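You operate a simulated robot arm through the tools that you are given. There is no shell and no other tool.

You run a simulated robot arm. Do the job below in one go: nothing can be reset, and whatever is moved stays where it is left.

JOB
Take the disc out of the tumbler and blow the dust off it in the air nest.
Fine: Open the air valve for it and shut it again; leave the lid open, and the time dial and the other discs as they are.

Only the result counts: the job must be done as asked and must still hold three seconds after the hand-in. Knocking over, shifting, dropping, spilling or breaking anything else fails it. Lids that push on must go on centred and level and be pressed home; caps that screw on are set level and turned clockwise until they are tight.

ROBOT AND FRAMES
A 7-joint arm with a two-finger parallel gripper, fixed in place. Base frame: the origin is at the foot of the arm, x ahead of it, y to its left, z up; the work surface is at about z = 85. Units: cm, rad, N and s.
Its first joint turns from -2.601 to 2.601 rad. Payload 3.43 kg.
The TCP is the grasp point between the finger pads, 3 cm short of the fingertips. In the tool frame z runs along the fingers and y along their closing line. The gripper opens to 9.4 cm. The fingers are 2.8 cm wide and 1 cm thick; the gripper's body (5 by 9.6 cm) begins 5.5 cm behind the TCP.
Orientation is that of the tool frame in the base frame, as [roll, pitch, yaw] about the fixed x, y, z axes, in that order (R = Rz(yaw) Ry(pitch) Rx(roll)). With the fingers straight down and closing along the base's y, the tool's x points along the base's -x, its y along +y and its z along -z.

CONTROLS
- The arm moves only by the tool play_rows. Its argument "increments" is a list of rows, each an object of numbers (a shift or turn left out is 0, a gripper value left out holds the last): "dx", "dy", "dz": the shift along the tool's x, y, z in units of 25 mm (1.0 is 25 mm); "wx", "wy", "wz": the turn, a rotation vector about the tool's x, y, z in units of 8 degrees (1.0 is 8 degrees). In form: [{"dx": .., "dy": .., "dz": .., "wx": .., "wy": .., "wz": ..}, ...]. A call has 1 to 20 rows; each row shifts and turns the commanded pose from where the row before left it, along the tool's axes as they then stand. "gripper" is the finger opening in m, from 0 to 0.094, set as the call begins (left out, the last holds). A call with a number of a shift or a turn outside -1 to 1 is refused whole. Each row takes 0.2 s and may step no farther than 5 cm and 0.15 rad from the row before; otherwise, or with a gripper value out of range, the whole call is refused. Where a pose cannot be reached the arm comes as near as it can. A force on the tool above 40 N (or 10 N above the force at the start of the call, whichever is more), or a blocked arm, ends the call early, and 0.2 s more pass. Each finger travels about 4.5 cm/s and halts on what it meets, pressing with about 31 N; the grip force reading is that of the motor and also rises with nothing between the fingers. The clock runs only during rows and for 0.2 s after the last one: add rows that do not move to give the fingers time. The reply holds the time, the measured pose of the TCP, the force on the tool along the base axes, the opening and the grip force, in the units named above and with some noise, with the torque about the TCP (base axes, N m) and any sound that the robot's microphone picked up, and new pictures: "show" is both (left out), scene, wrist or none.
- Cameras (640 x 400 px; columns grow to the right, rows downward): "scene" is fixed at [40.28, -64.99, 143.31]; the picture's right is [0.42, -0.91, 0.00], its down [-0.59, -0.27, -0.76] and it looks along [0.69, 0.32, -0.65] (base axes); focal length 321 px, centre (320, 200). "wrist" rides on the gripper at [7.6, 1.4, -10.2] in the tool frame; the picture's right is [-0.18, 0.98, 0.00], its down [-0.75, -0.14, -0.64] and it looks along [-0.63, -0.12, 0.77] (tool axes); focal length 243 px, centre (320, 200). There is no depth. A picture from a camera that has moved, and an enlarged one, comes with that camera's place and axes in the base frame and with its lens.
- zoom(camera, box): a new picture of the part [left, top, right, bottom] of that camera's present view, enlarged. The clock stands still meanwhile.
- job_done(): hands the job in; it is judged then, once.

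Places have to be worked out from the pictures, the camera data and where the tool is seen. Open the gripper and draw the arm clear of the work before you hand the job in, unless the task says otherwise.

The tools are called by a JSON object that holds its "name" and its "arguments". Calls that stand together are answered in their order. play_rows: Moves the arm, as the interface text tells. Its arguments: {"type":"object","properties":{"increments":{"type":"array","items":{"type":"object","properties":{"dx":{"type":"number"},"dy":{"type":"number"},"dz":{"type":"number"},"wx":{"type":"number"},"wy":{"type":"number"},"wz":{"type":"number"}}}},"gripper":{"type":"number"},"show":{"type":"string","enum":["both","scene","wrist","none"]}},"required":["increments"]} The other tools are called the same way: zoom (camera, box) takes an enlarged picture of a part of a camera's view; job_done () hands the job in.

At the start:

```text
time: 0.0
tcp_pos: [98.6, -4.77, 112.14]
tool_rot: [-3.141, 0.001, 3.141]
ft_force: [0.2, 0.3, -0.5]
torque: [0.05, 0.01, 0.0]
grip_width: 9.4
gripper_force: 0.0
```

scene: 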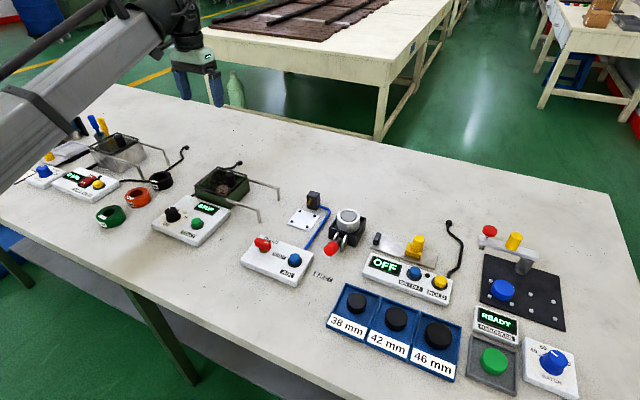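
wrist: 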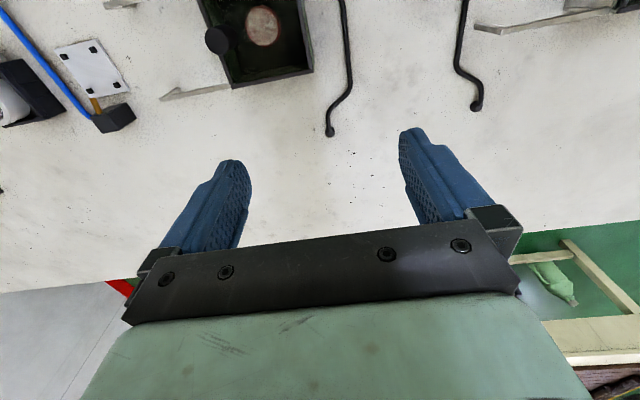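

I start by looking closely at the bench from the scene camera: the candidate tumbler, air station, lids and discs.

{"name": "zoom", "arguments": {"camera": "scene", "box": [220, 170, 400, 290]}}

{"name": "zoom", "arguments": {"camera": "scene", "box": [140, 140, 300, 250]}}

{"name": "zoom", "arguments": {"camera": "scene", "box": [0, 100, 200, 230]}}

{"name": "zoom", "arguments": {"camera": "scene", "box": [320, 200, 600, 400]}}

{"name": "zoom", "arguments": {"camera": "wrist", "box": [0, 0, 340, 200]}}

```text
3.33 times, centred on (310, 230) of scene
camera zoom: at [40.28, -64.99, 143.31], right [0.42, -0.91, 0.0], down [-0.59, -0.27, -0.76], along [0.69, 0.32, -0.65], focal length 1071 px, centre (353, 100)
```

zoom: 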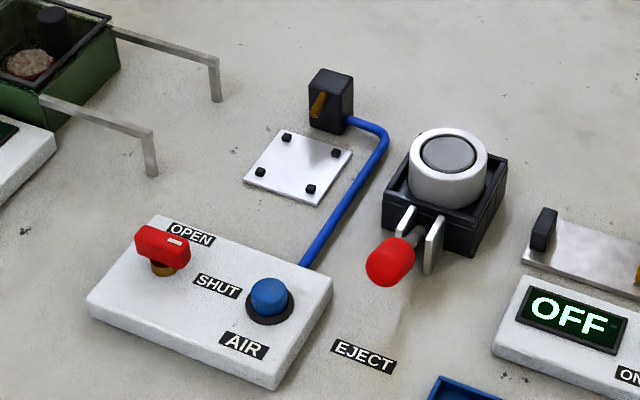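

```text
3.64 times, centred on (220, 195) of scene
camera zoom: at [40.28, -64.99, 143.31], right [0.42, -0.91, 0.0], down [-0.59, -0.27, -0.76], along [0.69, 0.32, -0.65], focal length 1168 px, centre (684, 218)
```

zoom: 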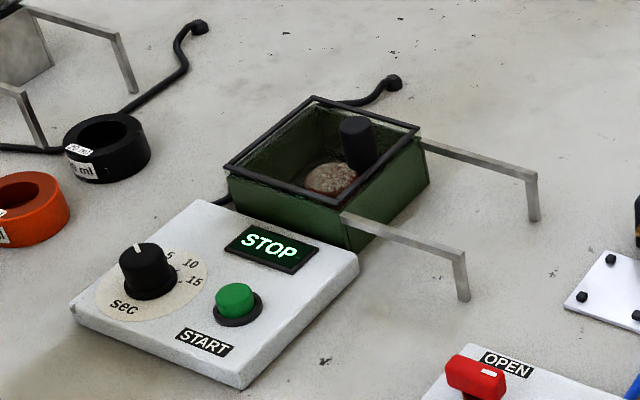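

```text
3.08 times, centred on (100, 165) of scene
camera zoom: at [40.28, -64.99, 143.31], right [0.42, -0.91, 0.0], down [-0.59, -0.27, -0.76], along [0.69, 0.32, -0.65], focal length 988 px, centre (997, 308)
```

zoom: 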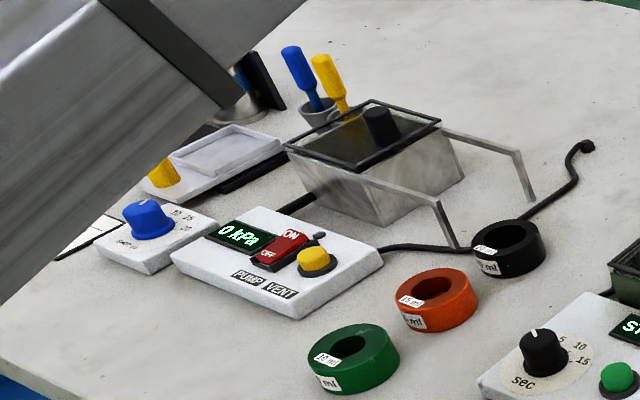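

```text
2.00 times, centred on (460, 300) of scene
camera zoom: at [40.28, -64.99, 143.31], right [0.42, -0.91, 0.0], down [-0.59, -0.27, -0.76], along [0.69, 0.32, -0.65], focal length 642 px, centre (40, 0)
```

zoom: 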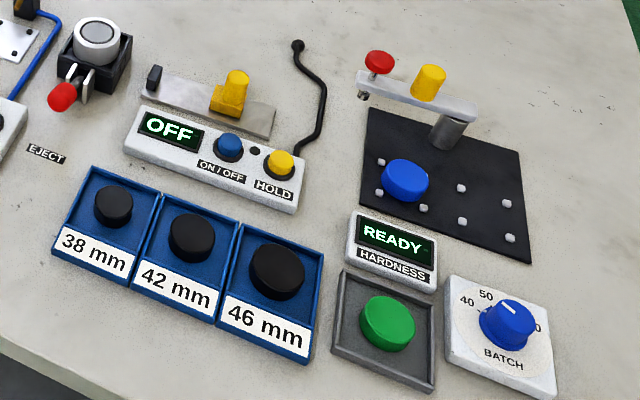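

```text
1.88 times, centred on (170, 100) of wrist
camera zoom: at [90.96, -3.32, 122.37], right [0.18, 0.98, 0.0], down [0.75, -0.14, 0.64], along [0.63, -0.12, -0.77], focal length 457 px, centre (602, 388)
```

zoom: 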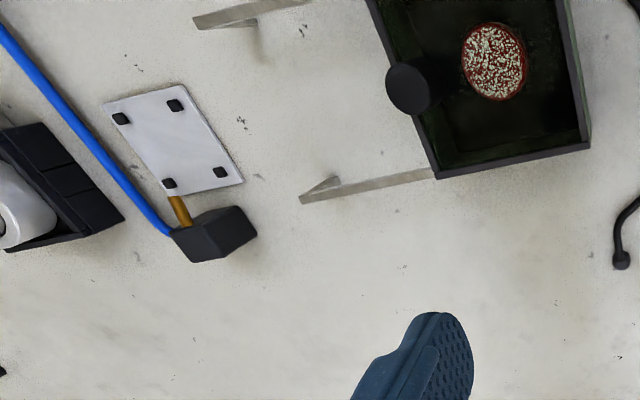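

The tumbler looks like the green box with the sliding glass lid and knob, the air nest is the white plate with four pins and a nozzle, and the valve is the red handle. I zoom in tighter on these before moving.

{"name": "zoom", "arguments": {"camera": "scene", "box": [240, 225, 320, 290]}}

{"name": "zoom", "arguments": {"camera": "scene", "box": [280, 180, 350, 230]}}

{"name": "zoom", "arguments": {"camera": "scene", "box": [185, 155, 255, 215]}}

{"name": "zoom", "arguments": {"camera": "wrist", "box": [150, 0, 330, 110]}}

```text
6.15 times, centred on (280, 258) of scene
camera zoom: at [40.28, -64.99, 143.31], right [0.42, -0.91, 0.0], down [-0.59, -0.27, -0.76], along [0.69, 0.32, -0.65], focal length 1976 px, centre (566, -154)
```

zoom: 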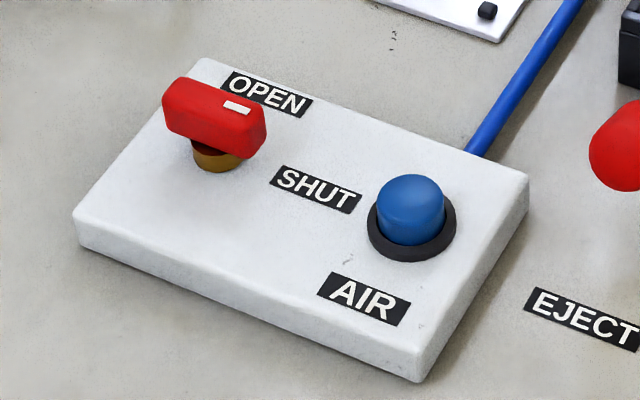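

```text
8.00 times, centred on (315, 205) of scene
camera zoom: at [40.28, -64.99, 143.31], right [0.42, -0.91, 0.0], down [-0.59, -0.27, -0.76], along [0.69, 0.32, -0.65], focal length 2569 px, centre (360, 160)
```

zoom: 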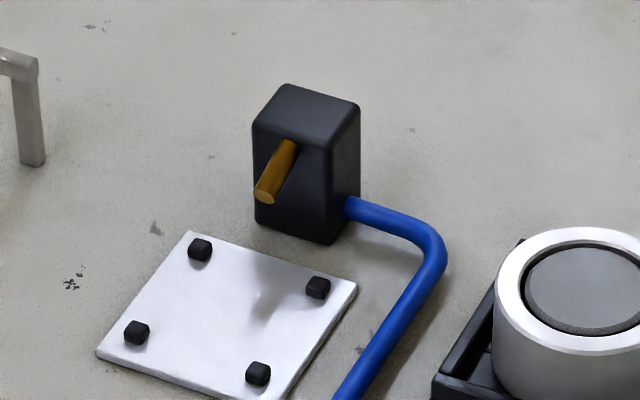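

```text
6.67 times, centred on (220, 185) of scene
camera zoom: at [40.28, -64.99, 143.31], right [0.42, -0.91, 0.0], down [-0.59, -0.27, -0.76], along [0.69, 0.32, -0.65], focal length 2141 px, centre (987, 300)
```

zoom: 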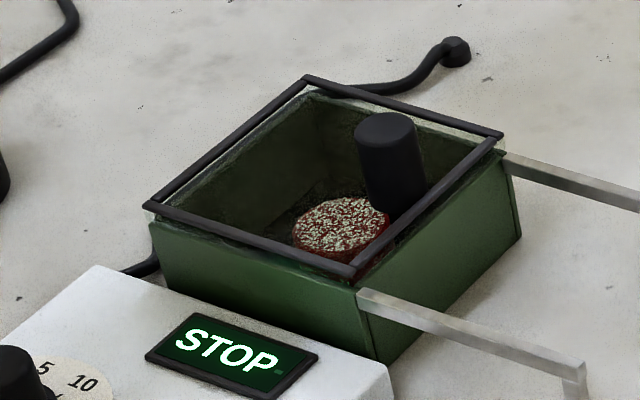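

```text
3.56 times, centred on (240, 55) of wrist
camera zoom: at [90.96, -3.32, 122.37], right [0.18, 0.98, 0.0], down [0.75, -0.14, 0.64], along [0.63, -0.12, -0.77], focal length 863 px, centre (604, 716)
```

zoom: 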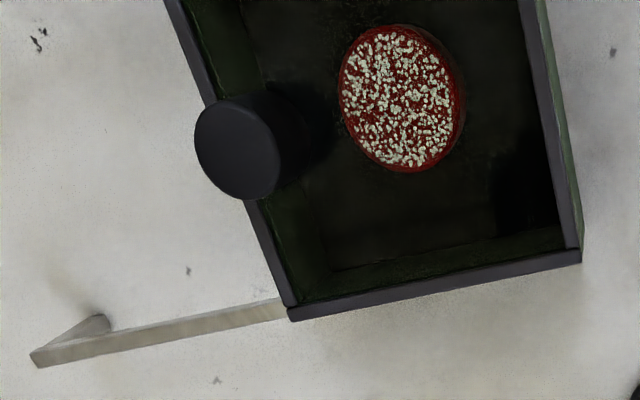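

The lid frame sits over the box (closed), with the knob at about (92.6, -14.2), its top near z 93. The valve handle's white mark points along -y to SHUT. I move above the knob with a moderate opening.

{"name": "play_rows", "arguments": {"increments": [{"dx": 0.48, "dy": -0.754, "dz": 0.9}, {"dx": 0.48, "dy": -0.754, "dz": 0.9}, {"dx": 0.48, "dy": -0.754, "dz": 0.9}, {"dx": 0.48, "dy": -0.754, "dz": 0.9}, {"dx": 0.48, "dy": -0.754, "dz": 0.9}, {}], "gripper": 0.06, "show": "both"}}

```text
time: 1.4
tcp_pos: [92.69, -14.33, 100.84]
tool_rot: [-3.141, 0.001, -3.14]
ft_force: [-0.4, 0.0, -0.4]
torque: [-0.07, -0.02, 0.03]
grip_width: 6.02
gripper_force: 0.1
camera wrist: at [84.99, -12.89, 111.12], right [0.18, 0.98, 0.0], down [0.75, -0.14, 0.64], along [0.63, -0.12, -0.77], focal length 243 px, centre (320, 200)
```

scene: 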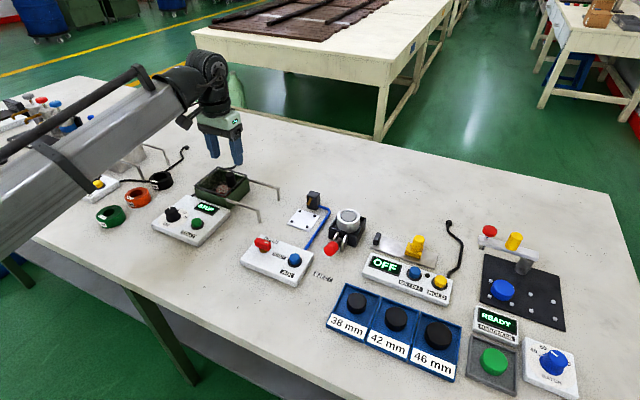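
wrist: 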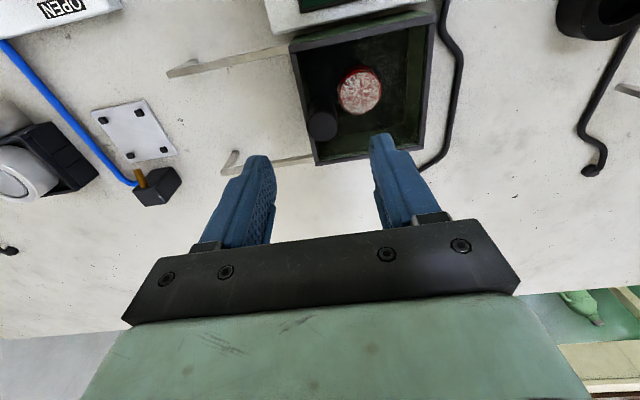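

{"name": "zoom", "arguments": {"camera": "wrist", "box": [260, 0, 460, 180]}}

{"name": "zoom", "arguments": {"camera": "scene", "box": [180, 120, 290, 220]}}

```text
2.22 times, centred on (360, 90) of wrist
camera zoom: at [84.99, -12.89, 111.12], right [0.18, 0.98, 0.0], down [0.75, -0.14, 0.64], along [0.63, -0.12, -0.77], focal length 539 px, centre (231, 444)
```

zoom: 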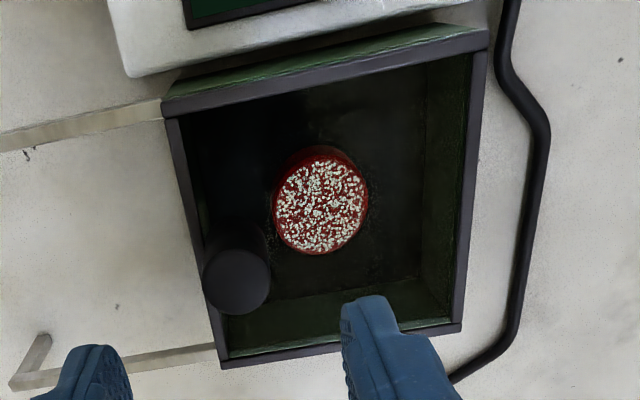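

```text
4.00 times, centred on (235, 170) of scene
camera zoom: at [40.28, -64.99, 143.31], right [0.42, -0.91, 0.0], down [-0.59, -0.27, -0.76], along [0.69, 0.32, -0.65], focal length 1285 px, centre (660, 320)
```

zoom: 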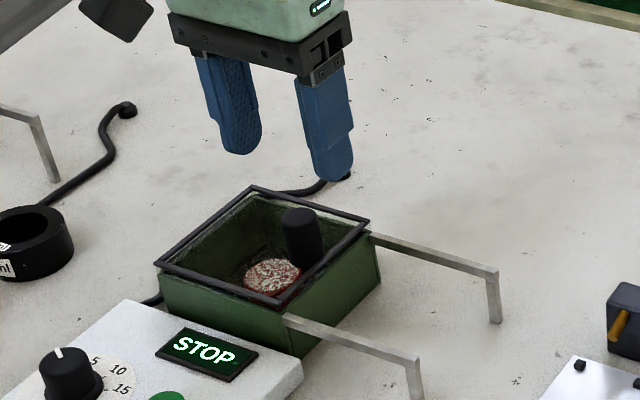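

The knob top reads at about (92.6, -14.2, 93), diameter 2.4 cm, so the tool is nearly above it. I descend so the fingertips stop just above the lid plane, then look.

{"name": "play_rows", "arguments": {"increments": [{"dy": 0.06, "dz": 0.66}, {"dz": 0.66}, {"dz": 0.66}, {"dz": 0.6}, {}], "gripper": 0.055, "show": "both"}}

{"name": "zoom", "arguments": {"camera": "scene", "box": [180, 120, 290, 220]}}

```text
time: 2.6
tcp_pos: [92.57, -14.18, 94.45]
tool_rot: [3.14, 0.0, 3.141]
ft_force: [0.2, 0.3, 0.8]
torque: [-0.03, 0.0, 0.01]
grip_width: 5.5
gripper_force: 0.0
camera wrist: at [84.94, -12.66, 104.6], right [0.18, 0.98, 0.0], down [0.75, -0.14, 0.64], along [0.63, -0.12, -0.77], focal length 243 px, centre (320, 200)
```

scene: 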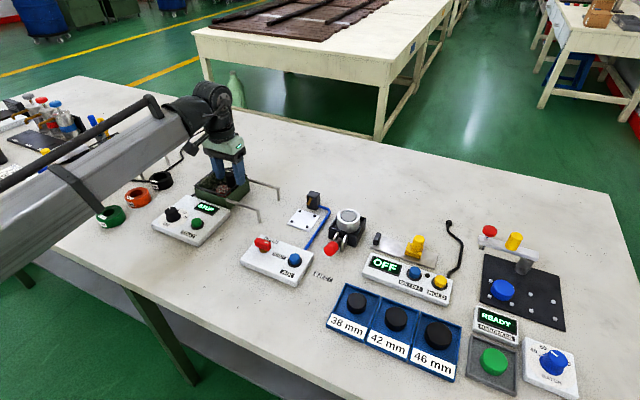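
wrist: 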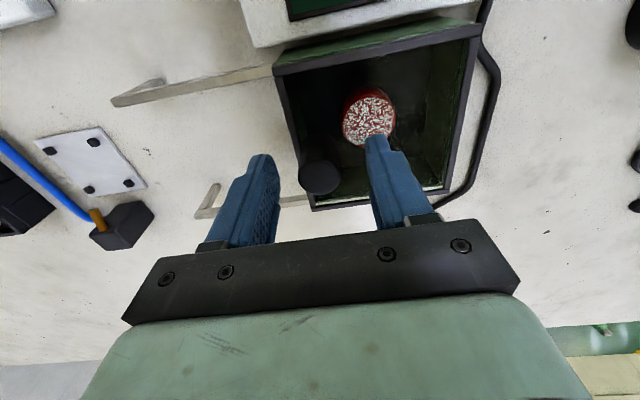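

```text
4.00 times, centred on (235, 170) of scene
camera zoom: at [40.28, -64.99, 143.31], right [0.42, -0.91, 0.0], down [-0.59, -0.27, -0.76], along [0.69, 0.32, -0.65], focal length 1285 px, centre (660, 320)
```

zoom: 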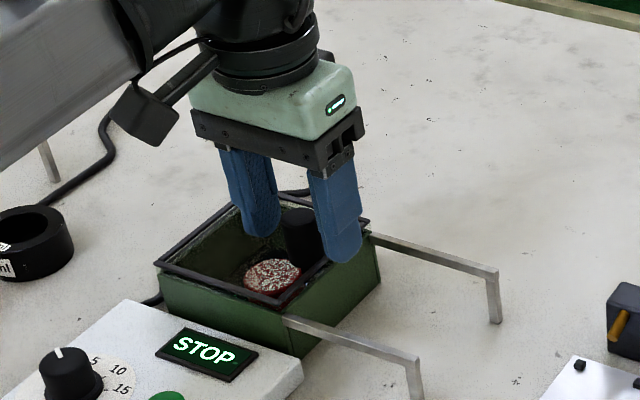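

The fingers straddle the knob with the tips at about z 91.4. I lower 3 mm and close on it.

{"name": "play_rows", "arguments": {"increments": [{"dz": 0.1}, {}], "gripper": 0.055, "show": "none"}}

{"name": "play_rows", "arguments": {"increments": [{}, {}, {}, {}], "gripper": 0.015, "show": "both"}}

```text
time: 3.2
tcp_pos: [92.65, -14.01, 94.0]
tool_rot: [-3.141, -0.002, 3.139]
ft_force: [0.0, 0.1, -0.9]
torque: [-0.03, -0.01, 0.02]
grip_width: 5.5
gripper_force: 0.0
```

```text
time: 4.2
tcp_pos: [92.56, -14.16, 94.01]
tool_rot: [-3.141, 0.001, 3.142]
ft_force: [0.1, -3.0, 0.5]
torque: [0.51, 0.02, 0.03]
grip_width: 2.4
gripper_force: 45.1
camera wrist: at [84.94, -12.68, 104.35], right [0.18, 0.98, 0.0], down [0.75, -0.14, 0.64], along [0.63, -0.12, -0.77], focal length 243 px, centre (320, 200)
```

scene: 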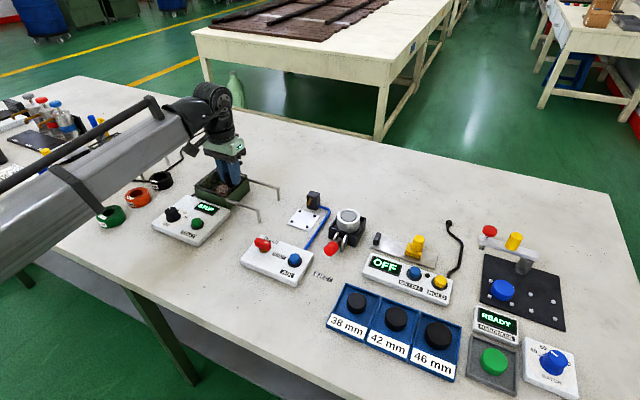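
wrist: 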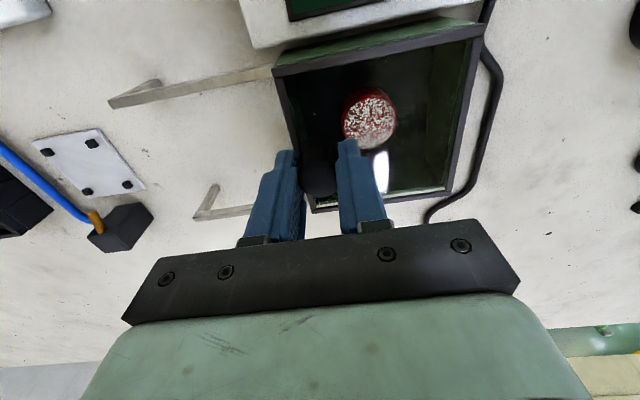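

Knob gripped (width 2.4). I slide slowly along -y for about 2.5 cm to see whether the lid follows and what the force is.

{"name": "play_rows", "arguments": {"increments": [{"dy": -0.25}, {"dy": -0.25}, {"dy": -0.25}, {"dy": -0.25}, {}], "show": "both"}}

{"name": "zoom", "arguments": {"camera": "scene", "box": [180, 120, 290, 220]}}

```text
time: 5.4
tcp_pos: [92.63, -16.56, 94.09]
tool_rot: [3.141, 0.0, -3.141]
ft_force: [-2.2, -0.9, 0.3]
torque: [0.77, -0.08, 0.08]
grip_width: 2.38
gripper_force: 45.2
camera wrist: at [84.95, -15.13, 104.35], right [0.18, 0.98, 0.0], down [0.75, -0.14, 0.64], along [0.63, -0.12, -0.77], focal length 243 px, centre (320, 200)
```

scene: 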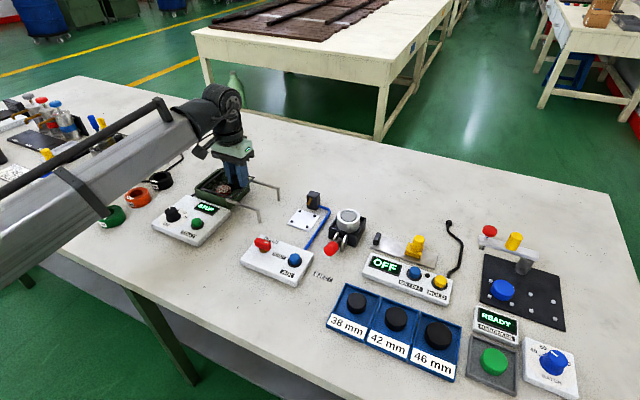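
wrist: 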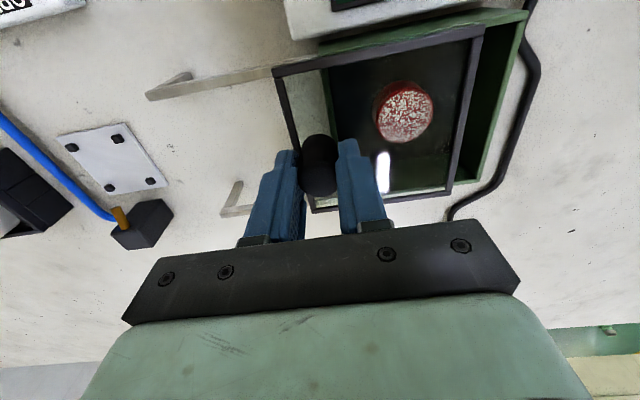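

```text
4.00 times, centred on (235, 170) of scene
camera zoom: at [40.28, -64.99, 143.31], right [0.42, -0.91, 0.0], down [-0.59, -0.27, -0.76], along [0.69, 0.32, -0.65], focal length 1285 px, centre (660, 320)
```

zoom: 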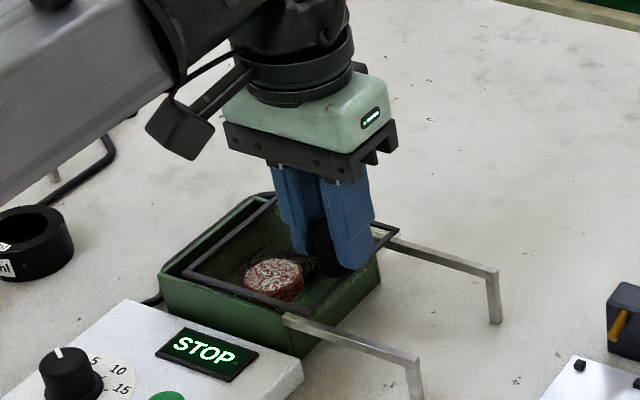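

The lid moves freely. I continue sliding another ~6.9 cm.

{"name": "play_rows", "arguments": {"increments": [{"dy": -0.3}, {"dy": -0.3}, {"dy": -0.3}, {"dy": -0.3}, {"dy": -0.3}, {"dy": -0.3}, {"dy": -0.3}, {"dy": -0.3}, {"dy": -0.25}, {"dy": -0.1}, {}], "show": "both"}}

{"name": "zoom", "arguments": {"camera": "scene", "box": [180, 120, 290, 230]}}

```text
time: 7.8
tcp_pos: [92.58, -23.39, 93.89]
tool_rot: [-3.141, 0.0, 3.141]
ft_force: [-9.7, -0.4, -10.9]
torque: [0.68, -0.62, -0.02]
grip_width: 2.38
gripper_force: 44.8
camera wrist: at [84.95, -21.95, 104.36], right [0.18, 0.98, 0.0], down [0.75, -0.14, 0.64], along [0.63, -0.12, -0.77], focal length 243 px, centre (320, 200)
```

scene: 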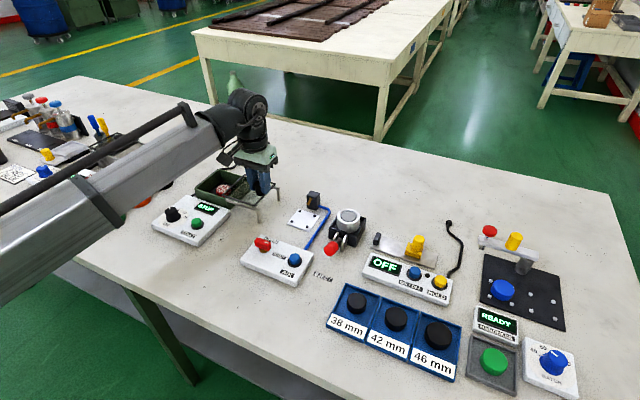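
wrist: 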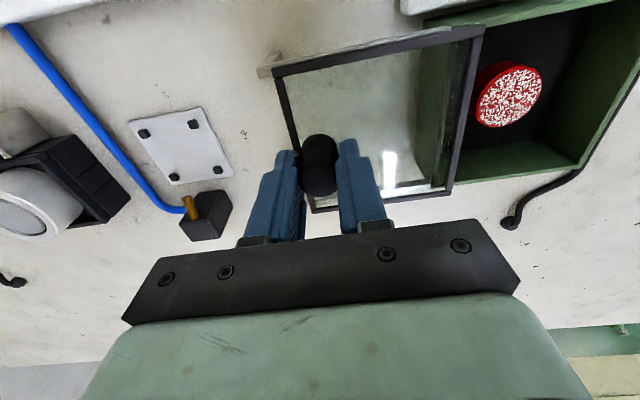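

```text
3.64 times, centred on (235, 175) of scene
camera zoom: at [40.28, -64.99, 143.31], right [0.42, -0.91, 0.0], down [-0.59, -0.27, -0.76], along [0.69, 0.32, -0.65], focal length 1168 px, centre (629, 291)
```

zoom: 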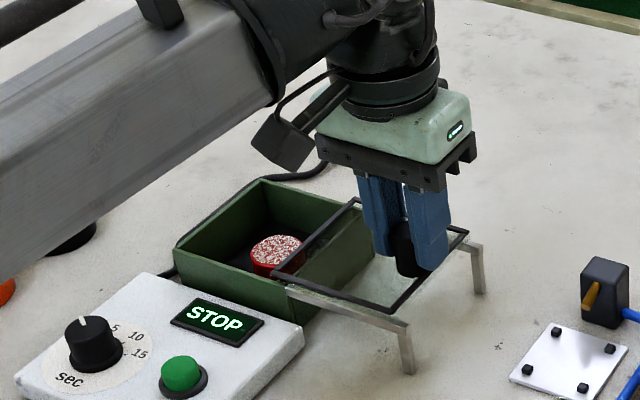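

The lid has slid 9.2 cm and still overlaps the box a little; rails extend about 1 cm further. I push gently on a few millimetres more to see if there is a stop.

{"name": "play_rows", "arguments": {"increments": [{"dy": -0.1}, {"dy": -0.1}, {"dy": -0.1}, {}], "show": "none"}}

{"name": "zoom", "arguments": {"camera": "scene", "box": [200, 150, 290, 230]}}

{"name": "zoom", "arguments": {"camera": "wrist", "box": [240, 0, 640, 240]}}

```text
time: 8.8
tcp_pos: [92.58, -24.15, 94.18]
tool_rot: [-3.142, -0.002, -3.141]
ft_force: [-15.3, 5.9, -21.5]
torque: [-0.43, -0.22, 0.02]
grip_width: 2.39
gripper_force: 44.9
```

```text
5.00 times, centred on (245, 190) of scene
camera zoom: at [40.28, -64.99, 143.31], right [0.42, -0.91, 0.0], down [-0.59, -0.27, -0.76], along [0.69, 0.32, -0.65], focal length 1606 px, centre (695, 250)
```

zoom: 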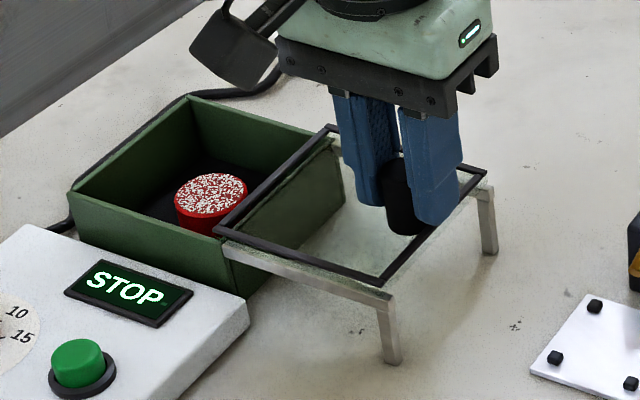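

```text
1.60 times, centred on (440, 120) of wrist
camera zoom: at [84.97, -22.69, 104.38], right [0.18, 0.98, 0.0], down [0.75, -0.14, 0.64], along [0.63, -0.12, -0.77], focal length 388 px, centre (128, 328)
```

zoom: 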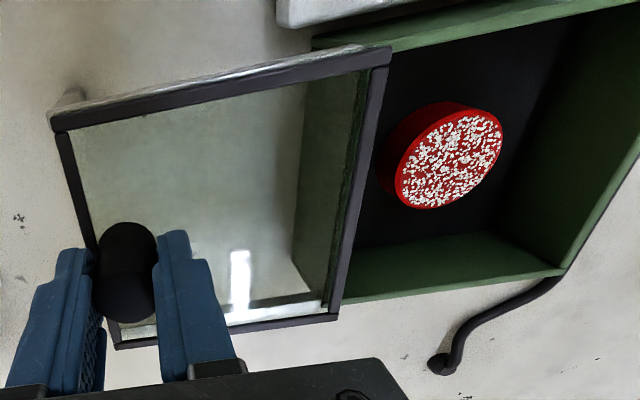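

The lid is now open about 10 cm, reaching the rail ends, and the disc (red, dusty, raised in the box) is fully exposed. I release the knob and rise straight up.

{"name": "play_rows", "arguments": {"increments": [{}, {}, {}], "gripper": 0.055, "show": "none"}}

{"name": "play_rows", "arguments": {"increments": [{"dz": -0.5}, {"dz": -0.8}, {"dz": -1}, {"dz": -1}, {}], "gripper": 0.055, "show": "both"}}

```text
time: 9.6
tcp_pos: [92.75, -24.15, 94.27]
tool_rot: [3.141, 0.0, 3.141]
ft_force: [0.0, -0.7, 0.3]
torque: [-0.02, -0.02, 0.01]
grip_width: 5.52
gripper_force: 0.1
```

```text
time: 10.8
tcp_pos: [92.76, -24.24, 102.57]
tool_rot: [3.14, 0.0, -3.14]
ft_force: [-0.4, -0.3, 0.2]
torque: [-0.03, -0.02, 0.0]
grip_width: 5.5
gripper_force: 0.0
camera wrist: at [85.08, -22.81, 112.8], right [0.18, 0.98, 0.0], down [0.75, -0.14, 0.64], along [0.63, -0.12, -0.77], focal length 243 px, centre (320, 200)
```

scene: 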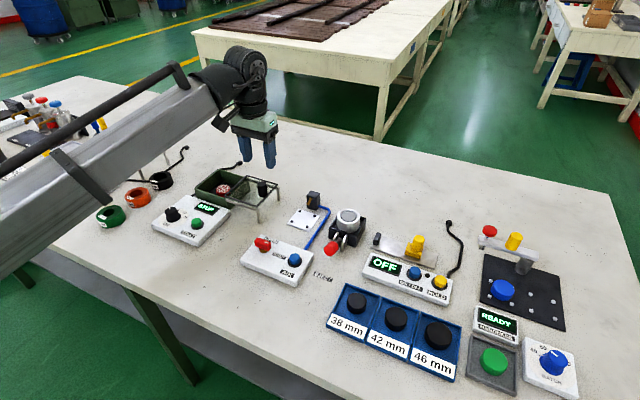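
wrist: 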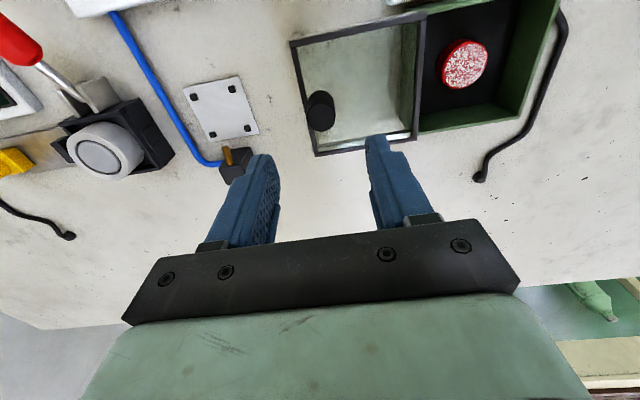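

The lid stays where left. I zoom to measure the disc's position, height and the nest.

{"name": "zoom", "arguments": {"camera": "wrist", "box": [390, 0, 570, 160]}}

{"name": "zoom", "arguments": {"camera": "scene", "box": [185, 155, 265, 225]}}

{"name": "zoom", "arguments": {"camera": "wrist", "box": [60, 0, 280, 180]}}

```text
2.50 times, centred on (480, 80) of wrist
camera zoom: at [85.08, -22.81, 112.8], right [0.18, 0.98, 0.0], down [0.75, -0.14, 0.64], along [0.63, -0.12, -0.77], focal length 606 px, centre (-80, 500)
```

zoom: 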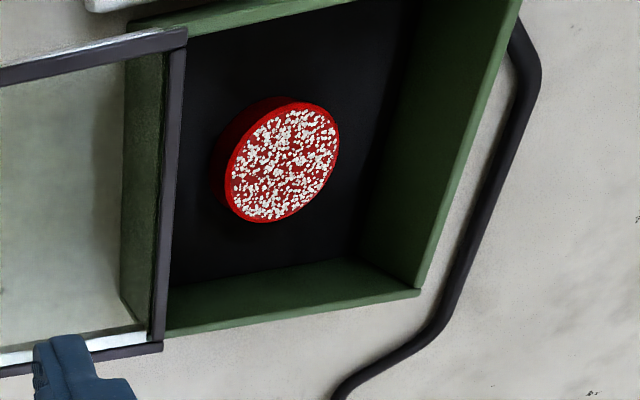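

```text
5.71 times, centred on (225, 190) of scene
camera zoom: at [40.28, -64.99, 143.31], right [0.42, -0.91, 0.0], down [-0.59, -0.27, -0.76], along [0.69, 0.32, -0.65], focal length 1835 px, centre (863, 257)
```

zoom: 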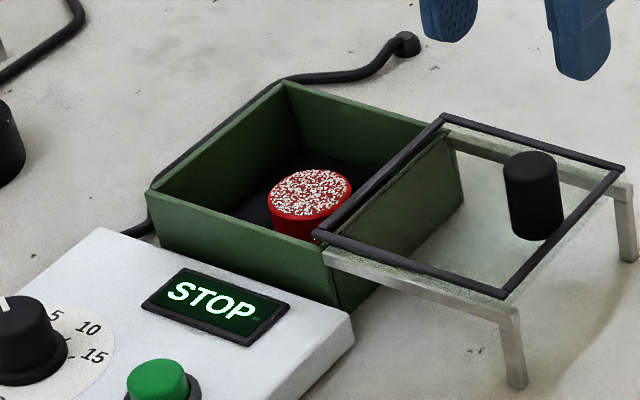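

```text
2.22 times, centred on (170, 90) of wrist
camera zoom: at [85.08, -22.81, 112.8], right [0.18, 0.98, 0.0], down [0.75, -0.14, 0.64], along [0.63, -0.12, -0.77], focal length 539 px, centre (653, 444)
```

zoom: 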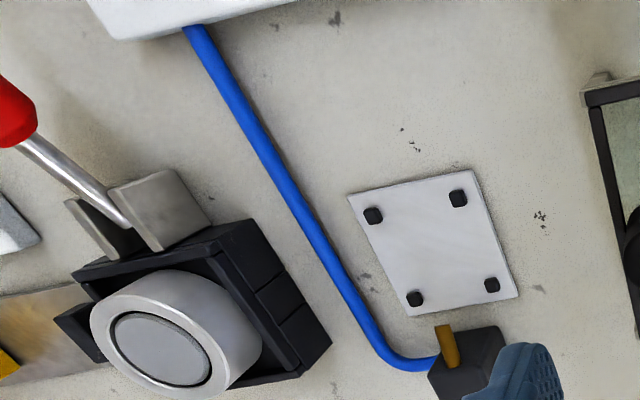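

From two wrist views the disc top centre works out at about (92.25, -10.5, 87.5), 4 cm across and about 1.5 cm thick. I move over it at a safe height.

{"name": "play_rows", "arguments": {"increments": [{"dx": 0.035, "dy": 0.915, "dz": 0.1}, {"dx": 0.035, "dy": 0.915, "dz": 0.1}, {"dx": 0.035, "dy": 0.915, "dz": 0.2}, {"dx": 0.035, "dy": 0.915, "dz": 0.3}, {"dx": 0.035, "dy": 0.915, "dz": 0.5}, {"dx": 0.035, "dy": 0.915, "dz": 0.6}, {}], "gripper": 0.055, "show": "both"}}

{"name": "zoom", "arguments": {"camera": "wrist", "box": [220, 60, 440, 240]}}

{"name": "zoom", "arguments": {"camera": "scene", "box": [175, 120, 275, 225]}}

```text
time: 12.4
tcp_pos: [92.06, -10.34, 97.78]
tool_rot: [3.141, 0.0, -3.141]
ft_force: [-0.5, 0.9, 0.9]
torque: [-0.02, -0.05, 0.01]
grip_width: 5.49
gripper_force: 0.2
camera wrist: at [84.43, -8.94, 108.11], right [0.18, 0.98, 0.0], down [0.75, -0.14, 0.64], along [0.63, -0.12, -0.77], focal length 243 px, centre (320, 200)
```

scene: 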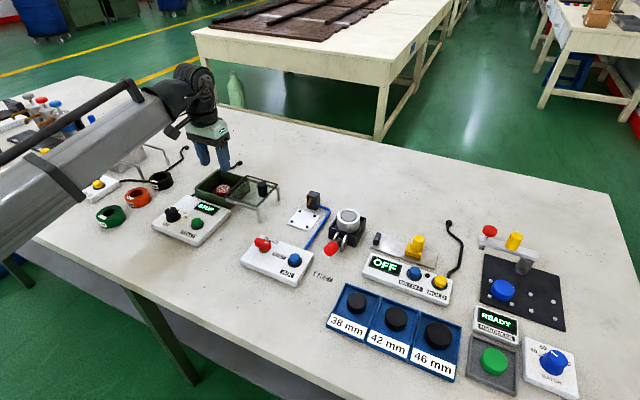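
wrist: 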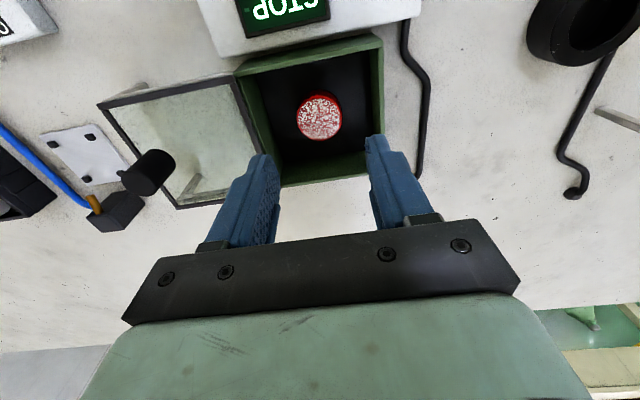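

```text
2.22 times, centred on (330, 150) of wrist
camera zoom: at [84.43, -8.94, 108.11], right [0.18, 0.98, 0.0], down [0.75, -0.14, 0.64], along [0.63, -0.12, -0.77], focal length 539 px, centre (298, 311)
```

zoom: 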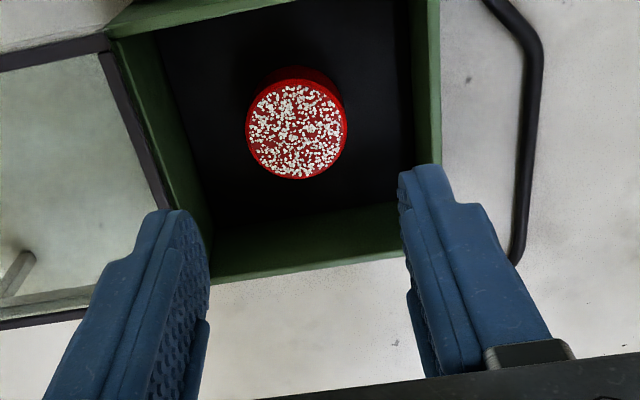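

```text
3.81 times, centred on (225, 172) of scene
camera zoom: at [40.28, -64.99, 143.31], right [0.42, -0.91, 0.0], down [-0.59, -0.27, -0.76], along [0.69, 0.32, -0.65], focal length 1224 px, centre (682, 305)
```

zoom: 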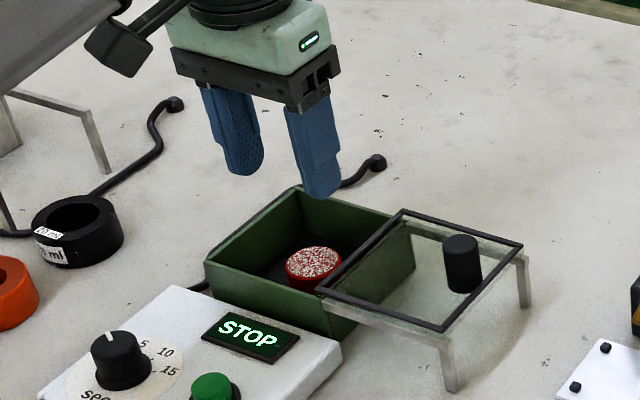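

Disc centre reads (92.35, -10.52). I correct by ~2 mm and descend most of the way, keeping the fingertips above the disc's base.

{"name": "play_rows", "arguments": {"increments": [{"dx": -0.1, "dy": -0.07, "dz": 0.5}, {"dz": 0.6}, {"dz": 0.6}, {"dz": 0.5}, {"dz": 0.4}, {}], "gripper": 0.055, "show": "both"}}

{"name": "zoom", "arguments": {"camera": "wrist", "box": [220, 60, 440, 240]}}

{"name": "zoom", "arguments": {"camera": "scene", "box": [175, 120, 275, 225]}}

```text
time: 13.8
tcp_pos: [92.29, -10.39, 91.51]
tool_rot: [-3.141, 0.001, 3.14]
ft_force: [0.3, 0.6, -0.2]
torque: [-0.04, 0.0, 0.0]
grip_width: 5.49
gripper_force: 0.0
camera wrist: at [84.59, -9.07, 101.69], right [0.18, 0.98, 0.0], down [0.75, -0.14, 0.64], along [0.63, -0.12, -0.77], focal length 243 px, centre (320, 200)
```

scene: 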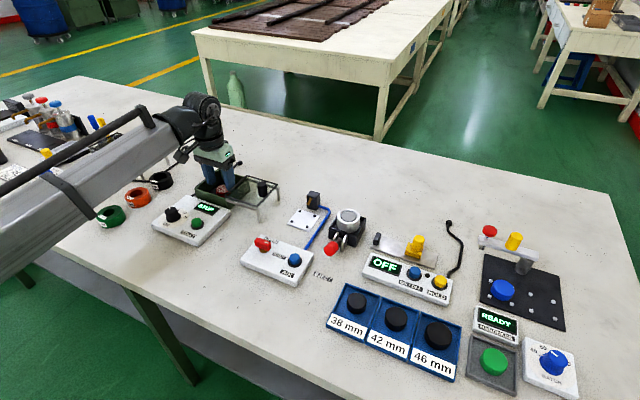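
wrist: 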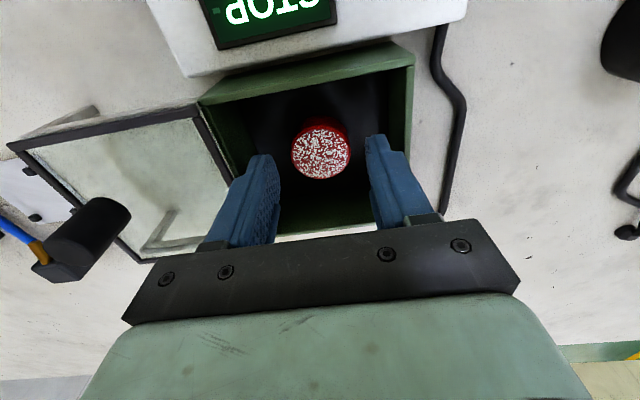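

```text
2.22 times, centred on (330, 150) of wrist
camera zoom: at [84.59, -9.07, 101.69], right [0.18, 0.98, 0.0], down [0.75, -0.14, 0.64], along [0.63, -0.12, -0.77], focal length 539 px, centre (298, 311)
```

zoom: 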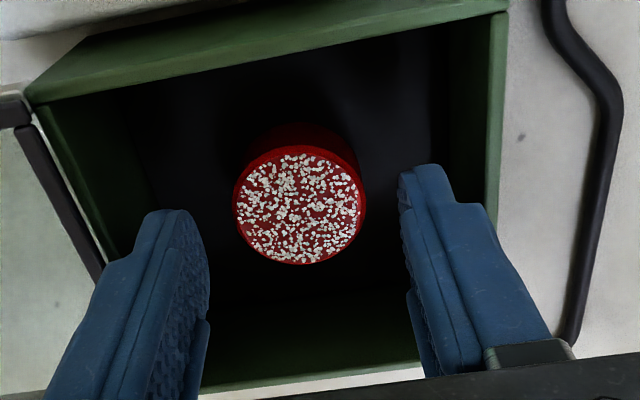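

```text
3.81 times, centred on (225, 172) of scene
camera zoom: at [40.28, -64.99, 143.31], right [0.42, -0.91, 0.0], down [-0.59, -0.27, -0.76], along [0.69, 0.32, -0.65], focal length 1224 px, centre (682, 305)
```

zoom: 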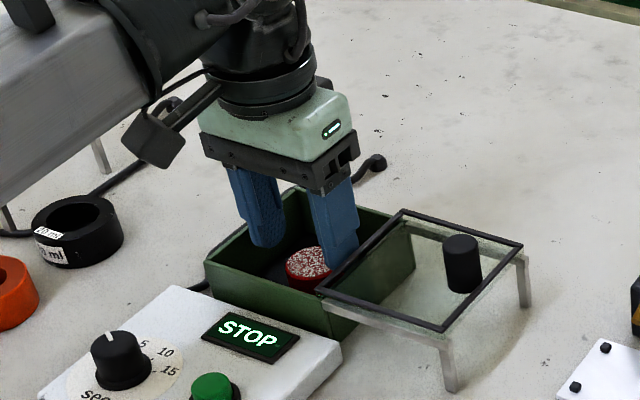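

Aligned within ~1.5 mm. I go down the last 2.1 cm and close on the disc.

{"name": "play_rows", "arguments": {"increments": [{"dx": -0.05, "dy": -0.05, "dz": 0.3}, {"dz": 0.3}, {"dz": 0.25}, {}], "gripper": 0.055, "show": "none"}}

{"name": "play_rows", "arguments": {"increments": [{}, {}, {}, {}], "gripper": 0.03, "show": "both"}}

{"name": "zoom", "arguments": {"camera": "wrist", "box": [220, 60, 440, 240]}}

{"name": "zoom", "arguments": {"camera": "scene", "box": [175, 120, 275, 225]}}

```text
time: 14.8
tcp_pos: [92.44, -10.79, 89.38]
tool_rot: [3.141, -0.002, -3.141]
ft_force: [-0.2, -0.3, 0.4]
torque: [0.01, 0.06, 0.02]
grip_width: 5.48
gripper_force: 0.0
```

```text
time: 15.8
tcp_pos: [92.48, -10.75, 89.3]
tool_rot: [3.141, -0.001, -3.14]
ft_force: [0.3, 0.1, -0.5]
torque: [0.03, -0.01, -0.01]
grip_width: 3.8
gripper_force: 30.6
camera wrist: at [84.8, -9.29, 99.63], right [0.18, 0.98, 0.0], down [0.75, -0.14, 0.64], along [0.63, -0.12, -0.77], focal length 243 px, centre (320, 200)
```

scene: 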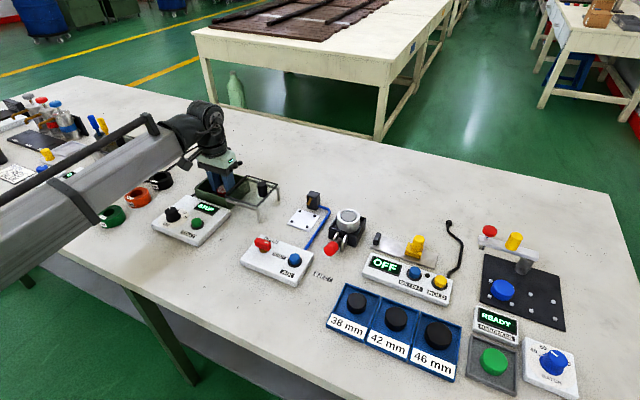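
wrist: 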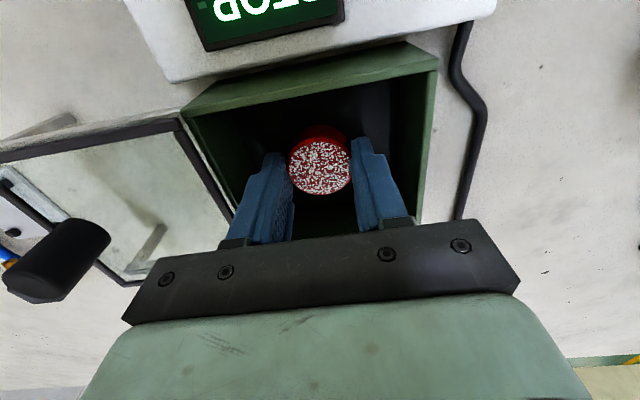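

```text
2.22 times, centred on (330, 150) of wrist
camera zoom: at [84.8, -9.29, 99.63], right [0.18, 0.98, 0.0], down [0.75, -0.14, 0.64], along [0.63, -0.12, -0.77], focal length 539 px, centre (298, 311)
```

zoom: 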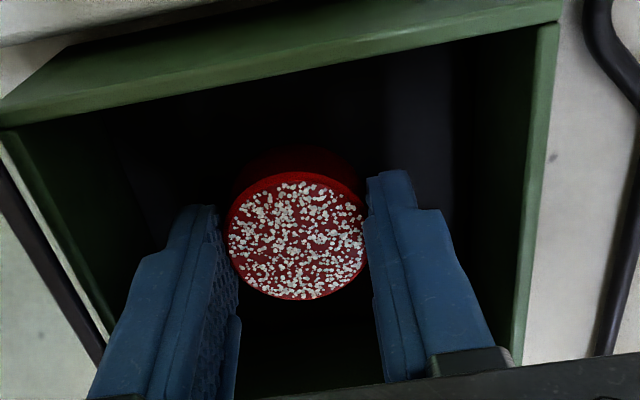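

```text
3.81 times, centred on (225, 172) of scene
camera zoom: at [40.28, -64.99, 143.31], right [0.42, -0.91, 0.0], down [-0.59, -0.27, -0.76], along [0.69, 0.32, -0.65], focal length 1224 px, centre (682, 305)
```

zoom: 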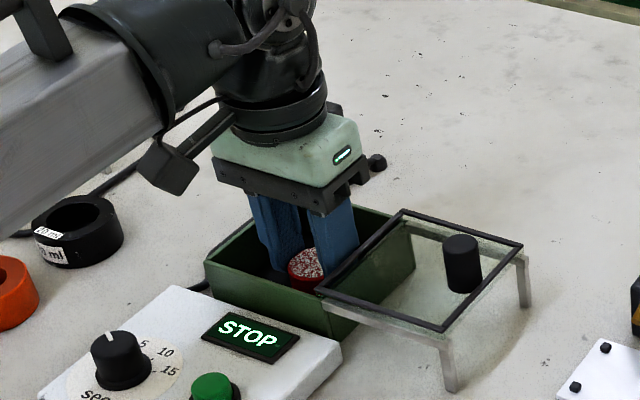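

The disc is held (width 3.8), centred about 2 mm to the base side of the TCP. I lift it straight out.

{"name": "play_rows", "arguments": {"increments": [{"dz": -0.2}, {"dz": -0.4}, {"dz": -0.6}, {"dz": -0.8}, {"dz": -0.8}, {"dz": -0.8}, {"dz": -0.8}, {}], "show": "both"}}

{"name": "zoom", "arguments": {"camera": "wrist", "box": [220, 60, 440, 240]}}

```text
time: 17.6
tcp_pos: [92.63, -10.71, 100.26]
tool_rot: [-3.141, 0.0, -3.141]
ft_force: [-0.6, 0.4, -0.4]
torque: [0.0, -0.01, -0.01]
grip_width: 3.82
gripper_force: 31.0
camera wrist: at [84.89, -9.24, 110.6], right [0.18, 0.98, 0.0], down [0.75, -0.14, 0.64], along [0.63, -0.12, -0.77], focal length 243 px, centre (320, 200)
```

scene: 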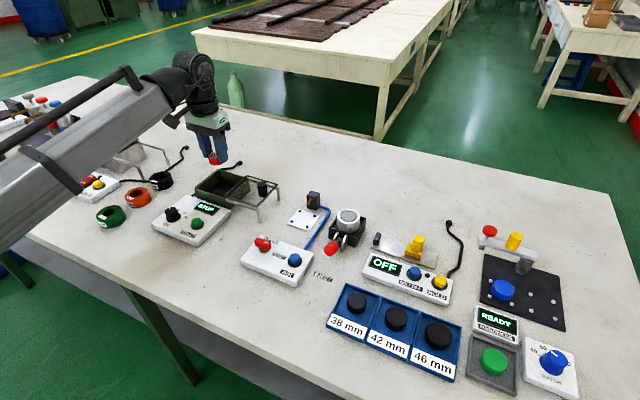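
wrist: 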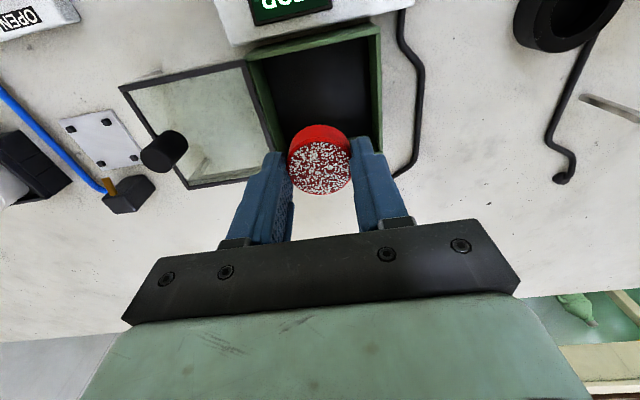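

```text
2.22 times, centred on (330, 150) of wrist
camera zoom: at [84.89, -9.24, 110.6], right [0.18, 0.98, 0.0], down [0.75, -0.14, 0.64], along [0.63, -0.12, -0.77], focal length 539 px, centre (298, 311)
```

zoom: 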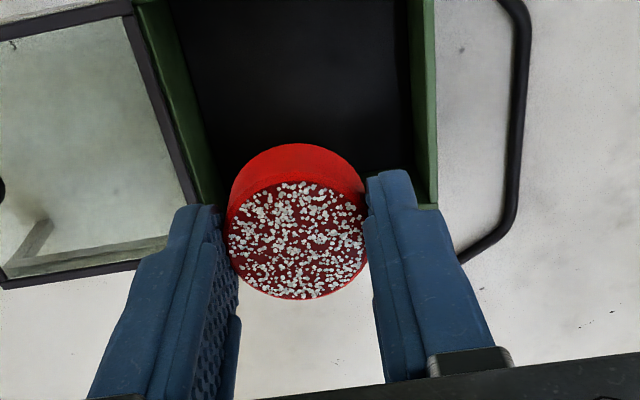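

The disc is clear of the tumbler and held firmly. I carry it at z≈100 along -y to above the nest and check where the nest is relative to the tool.

{"name": "play_rows", "arguments": {"increments": [{"dy": -0.5}, {"dy": -0.8}, {"dy": -0.9}, {"dy": -0.9}, {"dy": -0.9}, {"dy": -0.9}, {"dy": -0.9}, {"dy": -0.9}, {"dy": -0.9}, {"dy": -0.9}, {"dy": -0.8}, {"dy": -0.5}, {}], "show": "both"}}

{"name": "zoom", "arguments": {"camera": "wrist", "box": [200, 20, 460, 220]}}

{"name": "zoom", "arguments": {"camera": "scene", "box": [250, 140, 370, 250]}}

```text
time: 20.4
tcp_pos: [92.45, -35.41, 100.18]
tool_rot: [-3.141, -0.001, -3.14]
ft_force: [-0.3, -0.2, 0.7]
torque: [-0.02, -0.01, 0.02]
grip_width: 3.8
gripper_force: 31.0
camera wrist: at [84.77, -33.83, 110.44], right [0.18, 0.98, 0.0], down [0.75, -0.14, 0.64], along [0.63, -0.12, -0.77], focal length 243 px, centre (320, 200)
```

scene: 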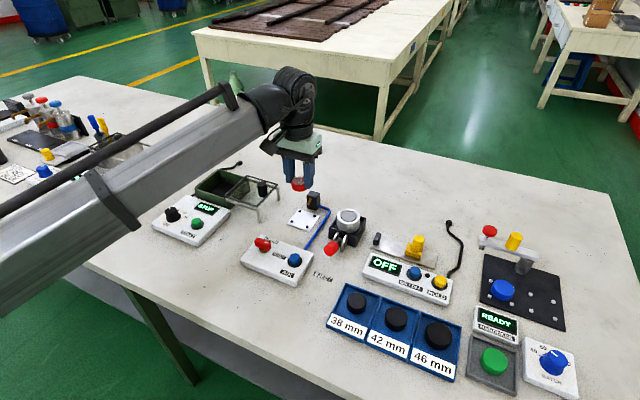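
wrist: 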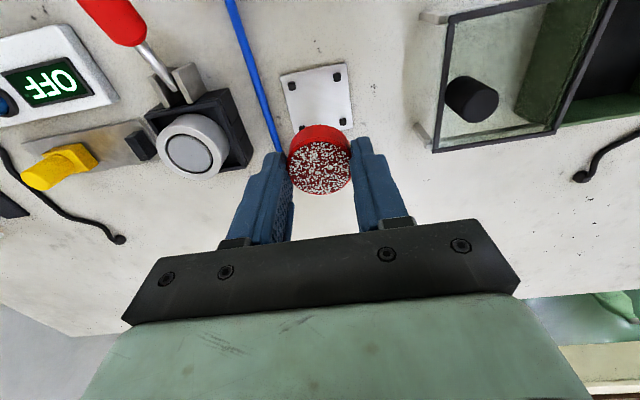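

```text
2.00 times, centred on (330, 120) of wrist
camera zoom: at [84.77, -33.83, 110.44], right [0.18, 0.98, 0.0], down [0.75, -0.14, 0.64], along [0.63, -0.12, -0.77], focal length 485 px, centre (300, 360)
```

zoom: 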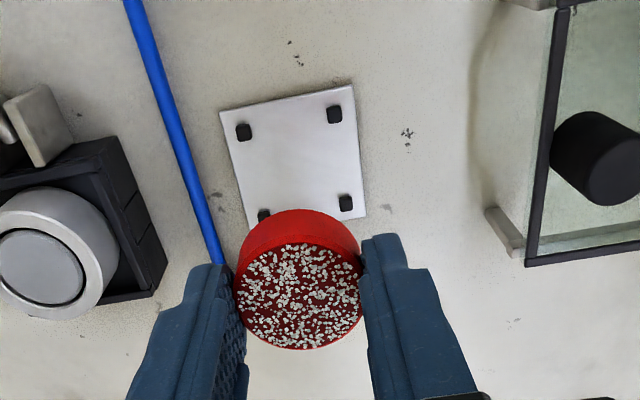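

```text
3.64 times, centred on (310, 195) of scene
camera zoom: at [40.28, -64.99, 143.31], right [0.42, -0.91, 0.0], down [-0.59, -0.27, -0.76], along [0.69, 0.32, -0.65], focal length 1168 px, centre (356, 218)
```

zoom: 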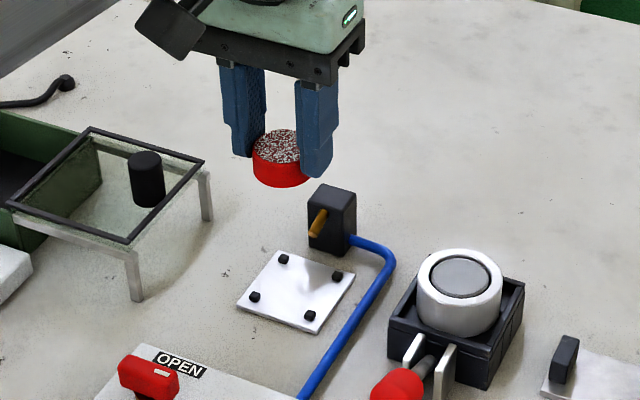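

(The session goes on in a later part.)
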